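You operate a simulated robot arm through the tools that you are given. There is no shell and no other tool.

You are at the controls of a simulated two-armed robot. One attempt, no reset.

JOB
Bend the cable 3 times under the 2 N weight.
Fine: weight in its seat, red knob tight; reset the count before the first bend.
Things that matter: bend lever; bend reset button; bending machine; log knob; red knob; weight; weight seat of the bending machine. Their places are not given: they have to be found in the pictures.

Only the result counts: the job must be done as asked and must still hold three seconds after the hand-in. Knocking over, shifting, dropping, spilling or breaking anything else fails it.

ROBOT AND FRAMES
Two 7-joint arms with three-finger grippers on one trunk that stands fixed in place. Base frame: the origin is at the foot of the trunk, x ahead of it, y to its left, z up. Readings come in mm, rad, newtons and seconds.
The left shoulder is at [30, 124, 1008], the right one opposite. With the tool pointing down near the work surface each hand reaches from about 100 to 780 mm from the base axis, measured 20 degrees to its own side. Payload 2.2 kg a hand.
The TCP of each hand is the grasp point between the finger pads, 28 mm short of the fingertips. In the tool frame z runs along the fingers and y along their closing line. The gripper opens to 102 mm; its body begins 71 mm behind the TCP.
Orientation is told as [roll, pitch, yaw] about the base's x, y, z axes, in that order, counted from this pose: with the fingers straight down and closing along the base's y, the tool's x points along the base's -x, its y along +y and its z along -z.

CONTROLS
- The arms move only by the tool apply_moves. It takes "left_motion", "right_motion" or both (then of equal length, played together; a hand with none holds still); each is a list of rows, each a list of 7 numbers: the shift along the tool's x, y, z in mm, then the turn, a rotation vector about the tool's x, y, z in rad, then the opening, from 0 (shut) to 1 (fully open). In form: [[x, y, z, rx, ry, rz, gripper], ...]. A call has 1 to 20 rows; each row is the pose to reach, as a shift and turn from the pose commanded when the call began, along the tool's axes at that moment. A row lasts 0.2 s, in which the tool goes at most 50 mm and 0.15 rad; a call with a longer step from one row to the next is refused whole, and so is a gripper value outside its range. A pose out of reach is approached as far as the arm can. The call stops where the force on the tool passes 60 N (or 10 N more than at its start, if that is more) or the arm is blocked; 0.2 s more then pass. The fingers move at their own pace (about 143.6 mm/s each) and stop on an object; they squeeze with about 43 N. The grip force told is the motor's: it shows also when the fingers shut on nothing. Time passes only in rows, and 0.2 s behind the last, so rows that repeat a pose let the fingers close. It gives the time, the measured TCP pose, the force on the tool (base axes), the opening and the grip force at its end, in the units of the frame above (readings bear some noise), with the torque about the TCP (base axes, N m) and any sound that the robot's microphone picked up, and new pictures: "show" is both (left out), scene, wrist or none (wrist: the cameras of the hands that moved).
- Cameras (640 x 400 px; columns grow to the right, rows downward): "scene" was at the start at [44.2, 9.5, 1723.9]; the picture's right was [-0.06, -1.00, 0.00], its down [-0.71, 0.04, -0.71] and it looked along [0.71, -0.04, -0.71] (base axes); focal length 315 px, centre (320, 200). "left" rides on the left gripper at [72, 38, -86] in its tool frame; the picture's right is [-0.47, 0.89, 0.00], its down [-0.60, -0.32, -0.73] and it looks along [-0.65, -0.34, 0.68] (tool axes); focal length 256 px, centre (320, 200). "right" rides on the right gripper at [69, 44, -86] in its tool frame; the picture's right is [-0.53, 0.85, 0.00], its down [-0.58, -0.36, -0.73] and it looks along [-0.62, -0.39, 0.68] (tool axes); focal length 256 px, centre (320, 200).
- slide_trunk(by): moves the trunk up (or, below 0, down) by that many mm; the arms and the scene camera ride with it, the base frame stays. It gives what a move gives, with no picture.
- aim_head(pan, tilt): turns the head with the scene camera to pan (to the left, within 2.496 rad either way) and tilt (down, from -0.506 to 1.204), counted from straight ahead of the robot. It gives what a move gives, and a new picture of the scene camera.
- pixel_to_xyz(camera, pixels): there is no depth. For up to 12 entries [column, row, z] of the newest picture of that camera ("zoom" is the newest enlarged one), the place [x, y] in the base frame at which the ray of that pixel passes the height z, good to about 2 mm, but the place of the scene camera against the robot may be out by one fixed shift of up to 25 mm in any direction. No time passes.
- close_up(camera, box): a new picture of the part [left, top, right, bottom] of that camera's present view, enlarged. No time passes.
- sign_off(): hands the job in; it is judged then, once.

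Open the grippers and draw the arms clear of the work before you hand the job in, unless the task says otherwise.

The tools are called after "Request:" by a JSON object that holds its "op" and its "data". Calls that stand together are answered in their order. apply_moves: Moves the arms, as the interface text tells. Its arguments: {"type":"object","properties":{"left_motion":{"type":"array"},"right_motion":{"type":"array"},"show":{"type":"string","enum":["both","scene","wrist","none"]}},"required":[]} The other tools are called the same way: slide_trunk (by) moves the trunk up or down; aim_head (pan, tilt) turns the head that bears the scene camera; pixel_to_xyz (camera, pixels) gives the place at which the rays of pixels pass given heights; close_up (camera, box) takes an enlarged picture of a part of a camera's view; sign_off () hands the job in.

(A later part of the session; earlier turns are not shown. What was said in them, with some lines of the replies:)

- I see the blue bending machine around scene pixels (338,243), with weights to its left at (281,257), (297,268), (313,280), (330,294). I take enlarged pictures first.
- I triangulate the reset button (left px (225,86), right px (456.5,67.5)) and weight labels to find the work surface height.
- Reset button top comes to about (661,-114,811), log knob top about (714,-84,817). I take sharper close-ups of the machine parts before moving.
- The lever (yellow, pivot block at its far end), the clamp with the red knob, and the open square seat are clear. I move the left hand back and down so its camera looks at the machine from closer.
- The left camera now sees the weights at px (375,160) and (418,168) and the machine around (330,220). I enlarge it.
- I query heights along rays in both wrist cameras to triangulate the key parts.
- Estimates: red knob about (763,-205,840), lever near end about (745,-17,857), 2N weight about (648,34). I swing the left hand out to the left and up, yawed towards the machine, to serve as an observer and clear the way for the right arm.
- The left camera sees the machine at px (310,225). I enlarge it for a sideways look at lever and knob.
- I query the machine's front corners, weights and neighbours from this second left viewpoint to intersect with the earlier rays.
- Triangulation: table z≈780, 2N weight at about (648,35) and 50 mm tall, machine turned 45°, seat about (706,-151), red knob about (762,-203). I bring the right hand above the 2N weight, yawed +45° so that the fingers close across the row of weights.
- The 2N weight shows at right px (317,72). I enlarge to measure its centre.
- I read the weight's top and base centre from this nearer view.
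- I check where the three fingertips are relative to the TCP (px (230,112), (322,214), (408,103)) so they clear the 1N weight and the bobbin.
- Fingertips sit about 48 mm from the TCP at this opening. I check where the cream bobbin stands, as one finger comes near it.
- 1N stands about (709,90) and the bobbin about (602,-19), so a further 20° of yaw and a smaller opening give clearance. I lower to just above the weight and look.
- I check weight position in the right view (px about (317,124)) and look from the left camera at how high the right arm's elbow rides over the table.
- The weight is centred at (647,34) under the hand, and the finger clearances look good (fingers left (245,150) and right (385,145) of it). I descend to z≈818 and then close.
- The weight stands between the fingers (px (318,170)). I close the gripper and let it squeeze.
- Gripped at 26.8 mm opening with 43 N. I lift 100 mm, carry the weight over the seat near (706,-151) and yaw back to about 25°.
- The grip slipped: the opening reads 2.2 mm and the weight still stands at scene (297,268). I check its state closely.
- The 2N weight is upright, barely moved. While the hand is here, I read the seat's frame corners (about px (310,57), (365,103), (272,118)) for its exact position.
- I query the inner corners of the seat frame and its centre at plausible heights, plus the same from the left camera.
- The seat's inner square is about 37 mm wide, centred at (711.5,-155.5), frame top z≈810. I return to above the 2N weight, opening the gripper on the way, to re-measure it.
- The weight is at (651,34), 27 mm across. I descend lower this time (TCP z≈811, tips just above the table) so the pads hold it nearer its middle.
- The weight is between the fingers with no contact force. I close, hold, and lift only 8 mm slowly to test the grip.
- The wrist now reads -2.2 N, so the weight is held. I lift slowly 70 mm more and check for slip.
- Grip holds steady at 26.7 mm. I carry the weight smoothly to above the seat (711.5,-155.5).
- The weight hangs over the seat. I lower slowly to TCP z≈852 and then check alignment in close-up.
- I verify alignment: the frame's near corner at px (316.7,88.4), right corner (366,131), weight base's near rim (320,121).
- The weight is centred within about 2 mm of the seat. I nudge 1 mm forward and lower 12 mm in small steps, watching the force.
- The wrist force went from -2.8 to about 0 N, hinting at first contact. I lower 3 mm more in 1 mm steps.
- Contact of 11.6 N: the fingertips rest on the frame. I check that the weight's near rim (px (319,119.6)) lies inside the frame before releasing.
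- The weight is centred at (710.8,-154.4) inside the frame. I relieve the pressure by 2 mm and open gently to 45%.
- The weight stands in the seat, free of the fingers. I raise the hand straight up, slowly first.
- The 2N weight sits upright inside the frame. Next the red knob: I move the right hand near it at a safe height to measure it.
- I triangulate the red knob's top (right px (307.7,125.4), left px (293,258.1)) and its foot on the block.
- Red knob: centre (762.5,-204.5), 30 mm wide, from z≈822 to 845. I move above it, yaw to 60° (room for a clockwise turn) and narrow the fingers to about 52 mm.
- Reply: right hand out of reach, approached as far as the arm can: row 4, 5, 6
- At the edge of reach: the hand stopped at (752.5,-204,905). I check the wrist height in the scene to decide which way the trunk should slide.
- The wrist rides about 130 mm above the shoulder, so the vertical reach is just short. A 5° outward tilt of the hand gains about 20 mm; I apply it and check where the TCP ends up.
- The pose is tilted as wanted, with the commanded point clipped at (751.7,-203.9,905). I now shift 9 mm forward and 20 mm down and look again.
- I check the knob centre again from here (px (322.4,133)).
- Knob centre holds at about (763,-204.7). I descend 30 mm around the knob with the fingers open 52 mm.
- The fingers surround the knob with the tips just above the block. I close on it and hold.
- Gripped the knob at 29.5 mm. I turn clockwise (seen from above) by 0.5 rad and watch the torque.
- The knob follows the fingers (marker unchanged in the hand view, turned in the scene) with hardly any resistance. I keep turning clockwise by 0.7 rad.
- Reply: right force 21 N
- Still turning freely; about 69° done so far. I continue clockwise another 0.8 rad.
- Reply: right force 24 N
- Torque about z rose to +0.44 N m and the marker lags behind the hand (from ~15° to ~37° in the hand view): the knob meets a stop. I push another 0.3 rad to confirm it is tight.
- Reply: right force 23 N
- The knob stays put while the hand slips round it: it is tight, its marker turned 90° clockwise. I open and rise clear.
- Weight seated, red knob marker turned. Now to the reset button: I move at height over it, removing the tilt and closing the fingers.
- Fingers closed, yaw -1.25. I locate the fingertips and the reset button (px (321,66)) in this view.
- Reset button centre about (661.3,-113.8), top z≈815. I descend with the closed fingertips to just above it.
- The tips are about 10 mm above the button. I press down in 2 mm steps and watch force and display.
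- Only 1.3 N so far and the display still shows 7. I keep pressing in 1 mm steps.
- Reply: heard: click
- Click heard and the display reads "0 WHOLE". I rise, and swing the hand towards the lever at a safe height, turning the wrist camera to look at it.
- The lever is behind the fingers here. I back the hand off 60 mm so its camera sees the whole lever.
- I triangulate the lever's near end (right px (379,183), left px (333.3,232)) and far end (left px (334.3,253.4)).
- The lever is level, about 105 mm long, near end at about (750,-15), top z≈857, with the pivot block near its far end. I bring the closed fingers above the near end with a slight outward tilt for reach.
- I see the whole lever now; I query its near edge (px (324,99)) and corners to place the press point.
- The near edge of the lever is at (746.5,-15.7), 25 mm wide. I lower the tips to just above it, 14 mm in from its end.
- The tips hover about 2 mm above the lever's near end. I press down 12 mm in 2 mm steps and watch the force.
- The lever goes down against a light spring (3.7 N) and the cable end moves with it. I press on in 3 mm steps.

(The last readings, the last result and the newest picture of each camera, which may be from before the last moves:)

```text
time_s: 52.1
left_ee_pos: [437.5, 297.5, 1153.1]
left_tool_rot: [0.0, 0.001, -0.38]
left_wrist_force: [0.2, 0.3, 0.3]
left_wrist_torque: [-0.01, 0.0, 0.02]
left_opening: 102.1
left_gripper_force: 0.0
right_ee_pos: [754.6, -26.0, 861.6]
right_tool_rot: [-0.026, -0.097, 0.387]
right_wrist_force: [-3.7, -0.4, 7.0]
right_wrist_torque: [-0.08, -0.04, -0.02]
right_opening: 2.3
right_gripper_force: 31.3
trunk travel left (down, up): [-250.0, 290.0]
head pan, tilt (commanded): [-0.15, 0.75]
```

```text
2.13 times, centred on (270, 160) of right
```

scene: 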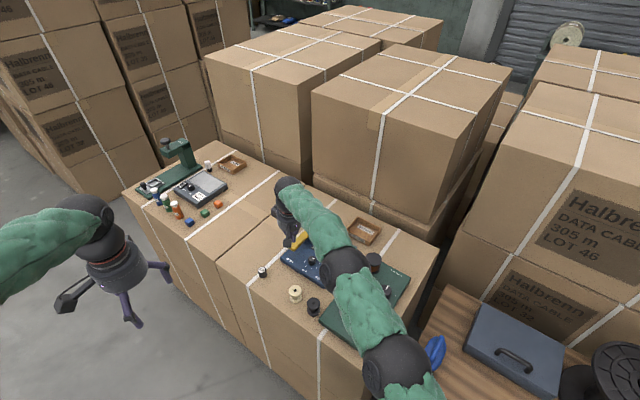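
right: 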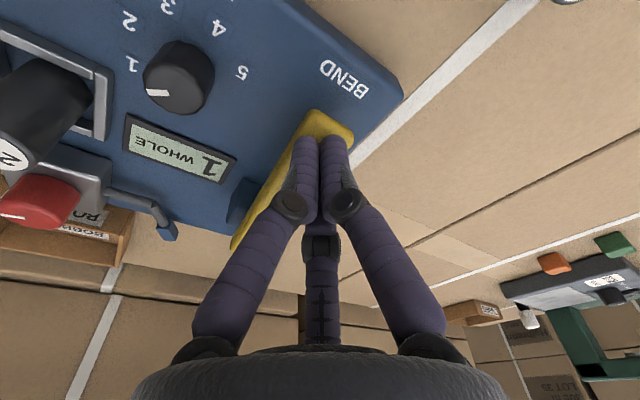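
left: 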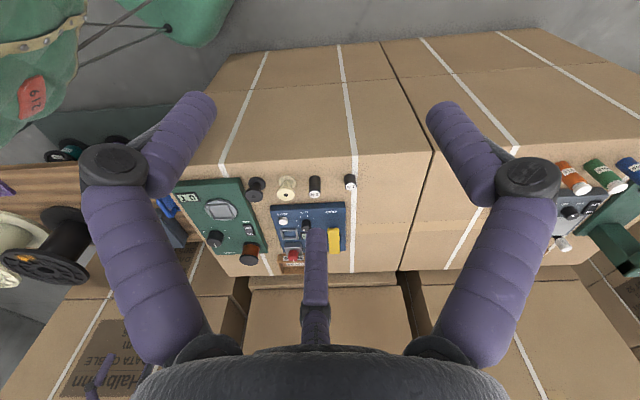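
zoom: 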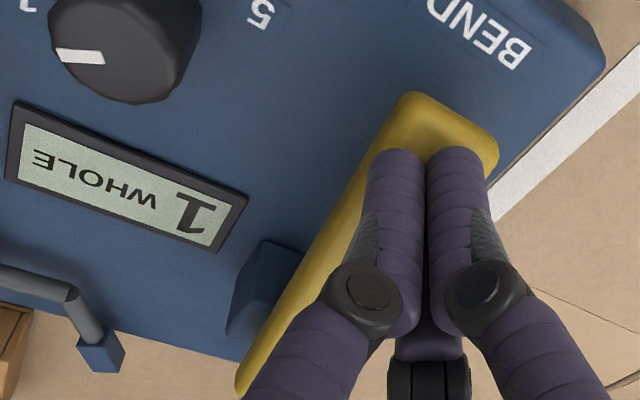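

The count now reads 1, with the cable bent. I raise the hand fully so the lever springs back, and check the display.

Request:
{"op": "apply_moves", "data": {"right_motion": [[-0.5, -0.12, -5, 0, 0, 0, 0], [-1, -0.25, -10, 0, 0, 0, 0], [-1.6, -0.4, -16, 0, 0, 0, 0], [-2.2, -0.55, -22, 0, 0, 0, 0], [-2.8, -0.7, -28, 0, 0, 0, 0], [-3.4, -0.85, -34, 0, 0, 0, 0], [-3.4, -0.85, -34, 0, 0, 0, 0]], "show": "wrist"}}

Request:
{"op": "close_up", "data": {"camera": "left", "box": [290, 200, 386, 270]}}

Request:
{"op": "close_up", "data": {"camera": "right", "box": [120, 80, 420, 240]}}

```text
time_s: 53.7
left_ee_pos: [439.2, 298.9, 1152.7]
left_tool_rot: [0.0, 0.001, -0.378]
left_wrist_force: [0.0, 0.1, -0.7]
left_wrist_torque: [0.0, 0.02, 0.03]
left_opening: 101.9
left_gripper_force: 0.1
right_ee_pos: [754.1, -25.8, 894.2]
right_tool_rot: [-0.024, -0.097, 0.386]
right_wrist_force: [-0.1, -0.6, 0.5]
right_wrist_torque: [-0.01, -0.03, 0.03]
right_opening: 2.1
right_gripper_force: 31.5
trunk travel left (down, up): [-250.0, 290.0]
head pan, tilt (commanded): [-0.15, 0.75]
```

right: 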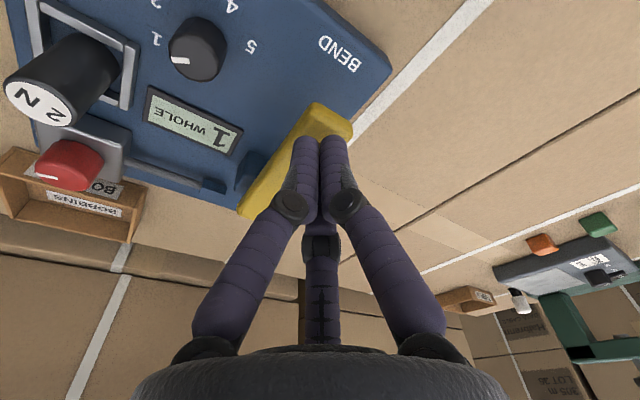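

```text
5.71 times, centred on (338, 235) of left
```

zoom: 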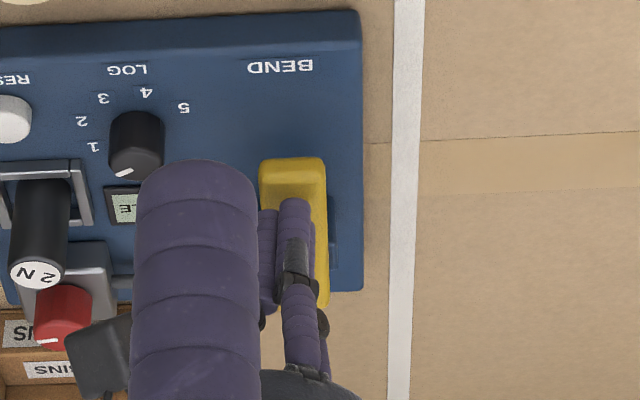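

```text
2.13 times, centred on (270, 160) of right
```

zoom: 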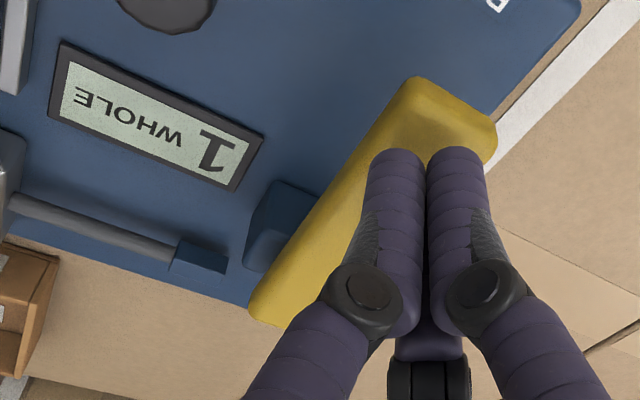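

Lever back up, count 1. Second bend: down the same 34 mm.

Request:
{"op": "apply_moves", "data": {"right_motion": [[0.6, 0.15, 6, 0, 0, 0, 0], [1.1, 0.3, 11, 0, 0, 0, 0], [1.6, 0.4, 16, 0, 0, 0, 0], [2.1, 0.5, 21, 0, 0, 0, 0], [2.5, 0.6, 25, 0, 0, 0, 0], [2.9, 0.7, 29, 0, 0, 0, 0], [3.2, 0.8, 32, 0, 0, 0, 0], [3.4, 0.85, 34, 0, 0, 0, 0]], "show": "wrist"}}

Request:
{"op": "close_up", "data": {"camera": "right", "box": [120, 80, 420, 240]}}

```text
time_s: 55.5
left_ee_pos: [436.8, 299.9, 1152.2]
left_tool_rot: [0.001, -0.001, -0.379]
left_wrist_force: [-0.3, -0.2, 0.7]
left_wrist_torque: [-0.01, 0.01, -0.02]
left_opening: 101.9
left_gripper_force: 0.1
right_ee_pos: [754.7, -24.9, 860.9]
right_tool_rot: [-0.023, -0.097, 0.386]
right_wrist_force: [-1.4, 1.4, 5.8]
right_wrist_torque: [0.0, -0.02, 0.07]
right_opening: 2.1
right_gripper_force: 31.7
trunk travel left (down, up): [-250.0, 290.0]
head pan, tilt (commanded): [-0.15, 0.75]
```

right: 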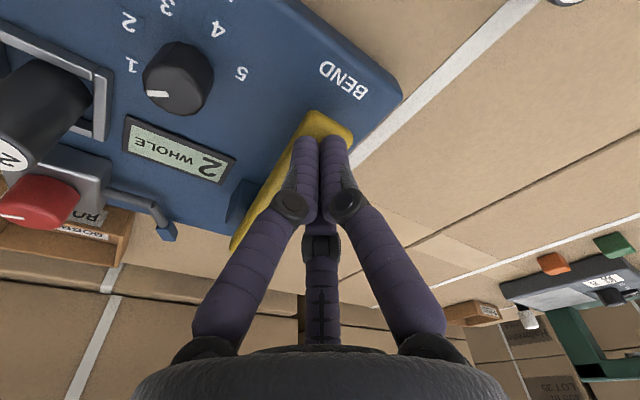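

```text
2.13 times, centred on (270, 160) of right
```

zoom: 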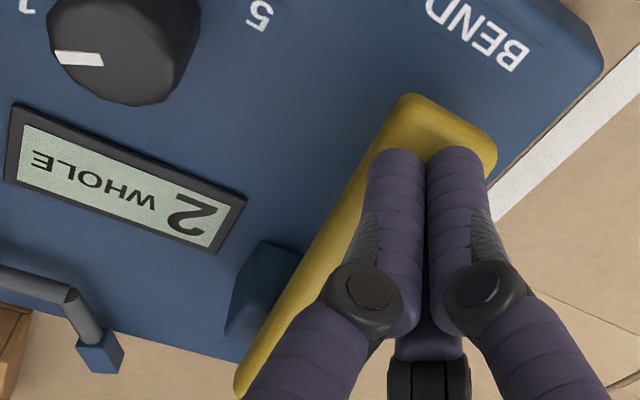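

The display reads 2. I raise the hand so the lever returns.

Request:
{"op": "apply_moves", "data": {"right_motion": [[-0.5, -0.12, -5, 0, 0, 0, 0], [-1, -0.25, -10, 0, 0, 0, 0], [-1.6, -0.4, -16, 0, 0, 0, 0], [-2.2, -0.55, -22, 0, 0, 0, 0], [-2.8, -0.7, -28, 0, 0, 0, 0], [-3.4, -0.85, -34, 0, 0, 0, 0], [-3.4, -0.85, -34, 0, 0, 0, 0]], "show": "wrist"}}

Request:
{"op": "close_up", "data": {"camera": "right", "box": [0, 0, 420, 240]}}

Request:
{"op": "close_up", "data": {"camera": "left", "box": [270, 200, 366, 270]}}

```text
time_s: 57.1
left_ee_pos: [438.0, 298.0, 1153.6]
left_tool_rot: [0.0, 0.0, -0.378]
left_wrist_force: [0.1, -0.1, 0.2]
left_wrist_torque: [0.01, -0.01, 0.0]
left_opening: 101.9
left_gripper_force: 0.1
right_ee_pos: [756.8, -25.3, 893.8]
right_tool_rot: [-0.025, -0.095, 0.386]
right_wrist_force: [0.6, 0.6, 0.0]
right_wrist_torque: [0.02, 0.01, 0.05]
right_opening: 2.0
right_gripper_force: 31.7
trunk travel left (down, up): [-250.0, 290.0]
head pan, tilt (commanded): [-0.15, 0.75]
```

right: 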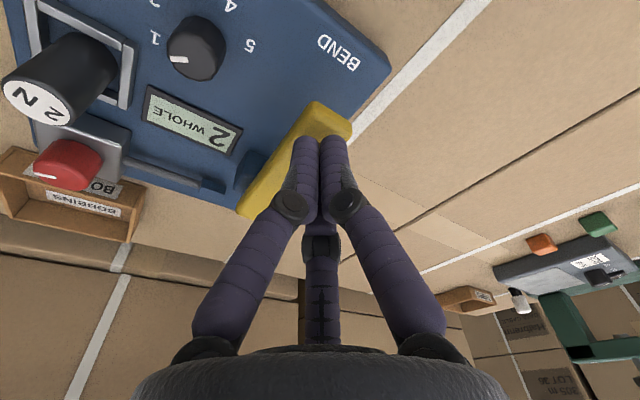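

```text
1.52 times, centred on (210, 120) of right
```

zoom: 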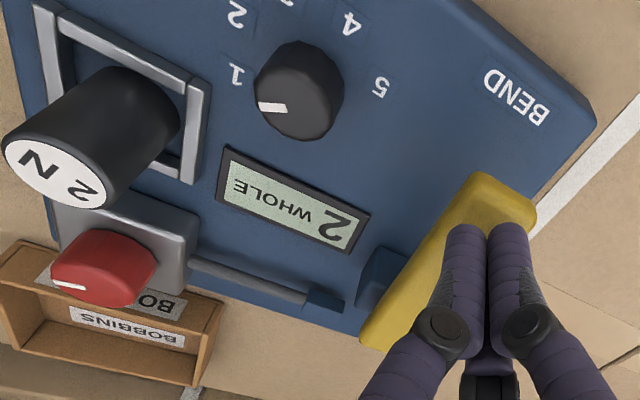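

```text
5.71 times, centred on (318, 235) of left
```

zoom: 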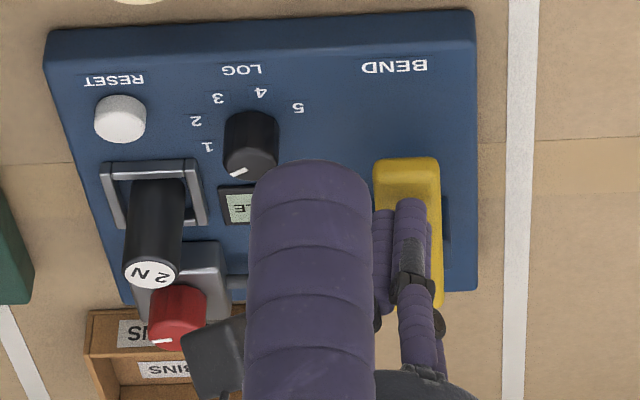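

Count 2, weight still seated, knob unchanged, lever back up. Third and last bend: down 34 mm.

Request:
{"op": "apply_moves", "data": {"right_motion": [[0.6, 0.15, 6, 0, 0, 0, 0], [1.1, 0.3, 11, 0, 0, 0, 0], [1.6, 0.4, 16, 0, 0, 0, 0], [2.1, 0.5, 21, 0, 0, 0, 0], [2.5, 0.6, 25, 0, 0, 0, 0], [2.9, 0.7, 29, 0, 0, 0, 0], [3.2, 0.8, 32, 0, 0, 0, 0], [3.4, 0.85, 34, 0, 0, 0, 0]], "show": "wrist"}}

Request:
{"op": "close_up", "data": {"camera": "right", "box": [120, 80, 420, 240]}}

```text
time_s: 58.9
left_ee_pos: [438.1, 297.7, 1152.8]
left_tool_rot: [-0.001, 0.0, -0.38]
left_wrist_force: [-0.9, -0.1, -0.6]
left_wrist_torque: [0.01, 0.02, -0.02]
left_opening: 102.2
left_gripper_force: 0.0
right_ee_pos: [754.2, -23.8, 862.0]
right_tool_rot: [-0.023, -0.098, 0.386]
right_wrist_force: [0.0, 1.5, 5.4]
right_wrist_torque: [-0.03, -0.06, 0.04]
right_opening: 2.0
right_gripper_force: 31.4
trunk travel left (down, up): [-250.0, 290.0]
head pan, tilt (commanded): [-0.15, 0.75]
```

right: 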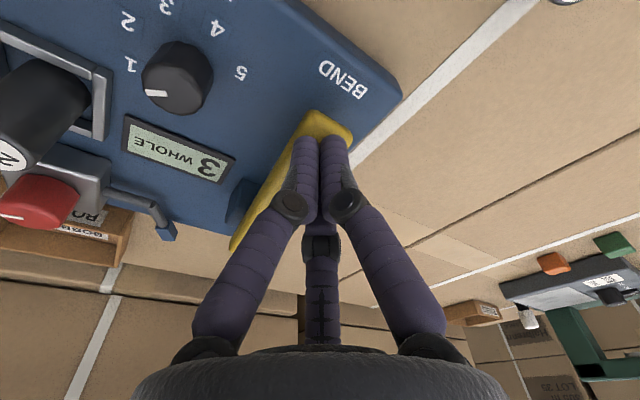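

```text
2.13 times, centred on (270, 160) of right
```

zoom: 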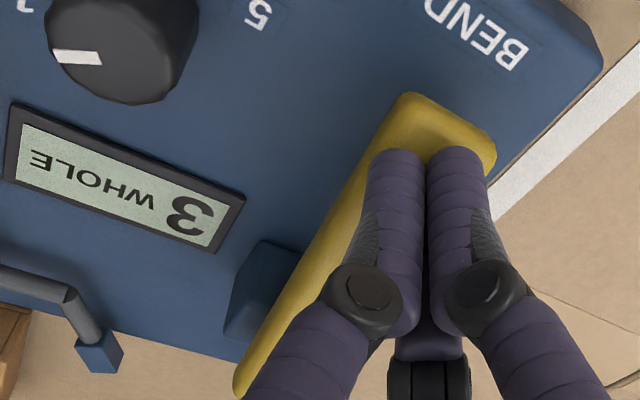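

The display reads 3. I raise slowly until the lever is released and then lift clear.

Request:
{"op": "apply_moves", "data": {"right_motion": [[-0.5, -0.12, -5, 0, 0, 0, 0], [-1, -0.25, -10, 0, 0, 0, 0], [-1.6, -0.4, -16, 0, 0, 0, 0], [-2.2, -0.55, -22, 0, 0, 0, 0], [-2.8, -0.7, -28, 0, 0, 0, 0], [-3.4, -0.85, -36, 0, 0, 0, 0], [-5, -1.3, -55, 0, 0, 0, 0], [-8, -2, -85, 0, 0, 0, 0], [-12, -3, -120, 0, 0, 0, 0]], "show": "both"}}

Request:
{"op": "close_up", "data": {"camera": "right", "box": [100, 0, 420, 200]}}

```text
time_s: 60.9
left_ee_pos: [437.6, 297.7, 1152.0]
left_tool_rot: [-0.002, -0.001, -0.379]
left_wrist_force: [-0.3, -0.3, -0.9]
left_wrist_torque: [0.02, -0.02, 0.02]
left_opening: 101.8
left_gripper_force: 0.0
right_ee_pos: [754.5, -23.1, 979.9]
right_tool_rot: [-0.023, -0.095, 0.387]
right_wrist_force: [-0.9, 0.4, -0.7]
right_wrist_torque: [0.03, -0.01, 0.02]
right_opening: 2.3
right_gripper_force: 31.8
trunk travel left (down, up): [-250.0, 290.0]
head pan, tilt (commanded): [-0.15, 0.75]
```

scene: 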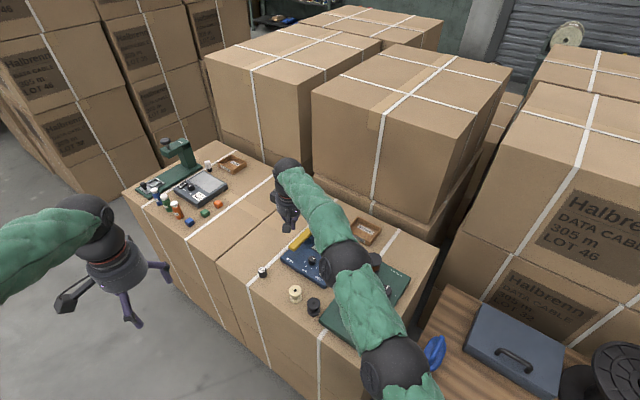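
right: 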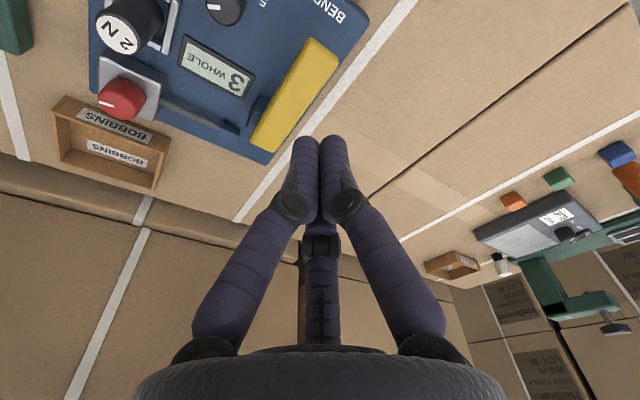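

```text
2.00 times, centred on (260, 100) of right
```

zoom: 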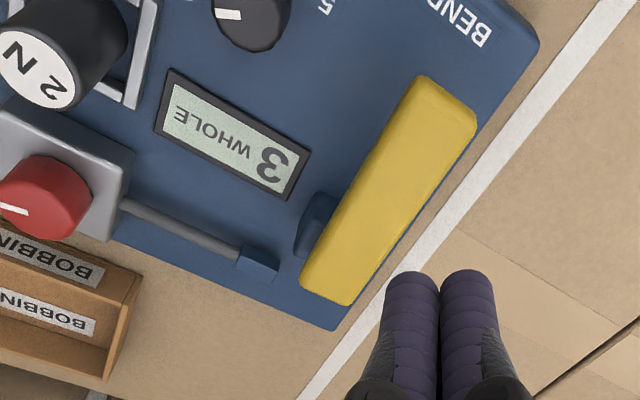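

"3 WHOLE", lever up. I withdraw the right arm back and up towards its starting place, opening the gripper.

Request:
{"op": "apply_moves", "data": {"right_motion": [[15, -6, -30, 0, 0, 0, 0], [45, -17, -60, 0, 0, 0, 0.2], [80, -31, -90, 0, 0, 0, 0.5], [118, -46, -115, 0, 0, 0, 0.8], [157, -60, -135, 0, 0, 0, 1], [197, -76, -150, 0, 0, 0, 1], [237, -91, -165, 0, 0, 0, 1], [275, -106, -178, 0, 0, 0, 1], [313, -121, -188, 0, 0, 0, 1], [313, -121, -188, 0, 0, 0, 1]], "show": "both"}}

Request:
{"op": "close_up", "data": {"camera": "scene", "box": [260, 210, 388, 310]}}

Request:
{"op": "close_up", "data": {"camera": "left", "box": [240, 170, 368, 270]}}

```text
time_s: 63.1
left_ee_pos: [439.9, 299.0, 1152.0]
left_tool_rot: [0.0, 0.0, -0.378]
left_wrist_force: [0.2, -0.5, -0.5]
left_wrist_torque: [-0.03, 0.02, 0.02]
left_opening: 102.0
left_gripper_force: 0.0
right_ee_pos: [493.0, -256.8, 1139.0]
right_tool_rot: [-0.025, -0.097, 0.385]
right_wrist_force: [-0.5, 0.3, 0.4]
right_wrist_torque: [-0.03, 0.02, 0.01]
right_opening: 101.8
right_gripper_force: 0.2
trunk travel left (down, up): [-250.0, 290.0]
head pan, tilt (commanded): [-0.15, 0.75]
```

scene: 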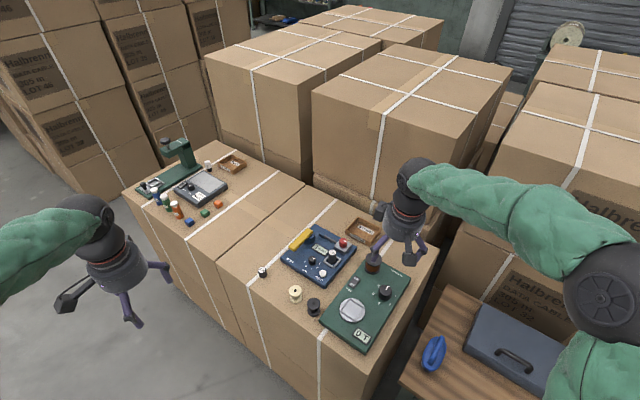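
right: 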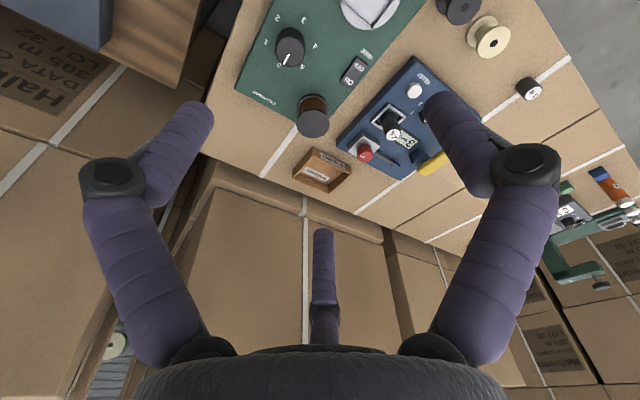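

```text
4.00 times, centred on (324, 260) of scene
```

zoom: 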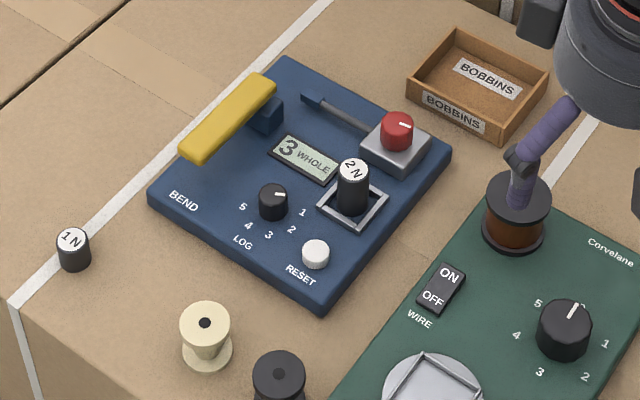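

```text
4.00 times, centred on (304, 220) of left
```

zoom: 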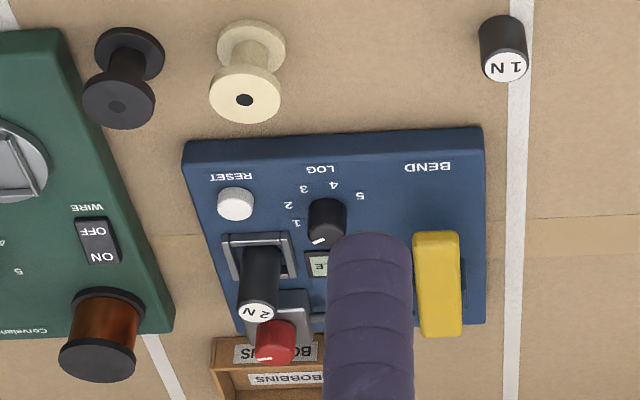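

The display shows "3 WHOLE", the 2 N weight stands in its seat, the red knob marker is at its tight stop, the lever is up, and both hands are open and clear. The log knob was not asked for, so I leave it and hand in.

Request:
{"op": "sign_off", "data": {}}

```text
The job is handed in.
```

I bent the cable 3 times under the 2 N weight and handed the job in. At hand-in the counter read "3 WHOLE".

- **Weight:** the 2 N weight stands upright in its seat. My first grip on it slipped during the lift; it stayed upright on the table, and the second grip held.
- **Red knob:** I turned it about 90° clockwise until it reached a hard stop. I took clockwise as the tightening direction.
- **Count:** I pressed reset before the first bend. The display went from 7 to 0, then 1, 2 and 3 with the three lever presses.
- **Left alone:** I did not touch the log knob, since the job did not ask for it. Nothing else on the table was knocked or moved.

The lever is back up, and both grippers are open and clear of the work.
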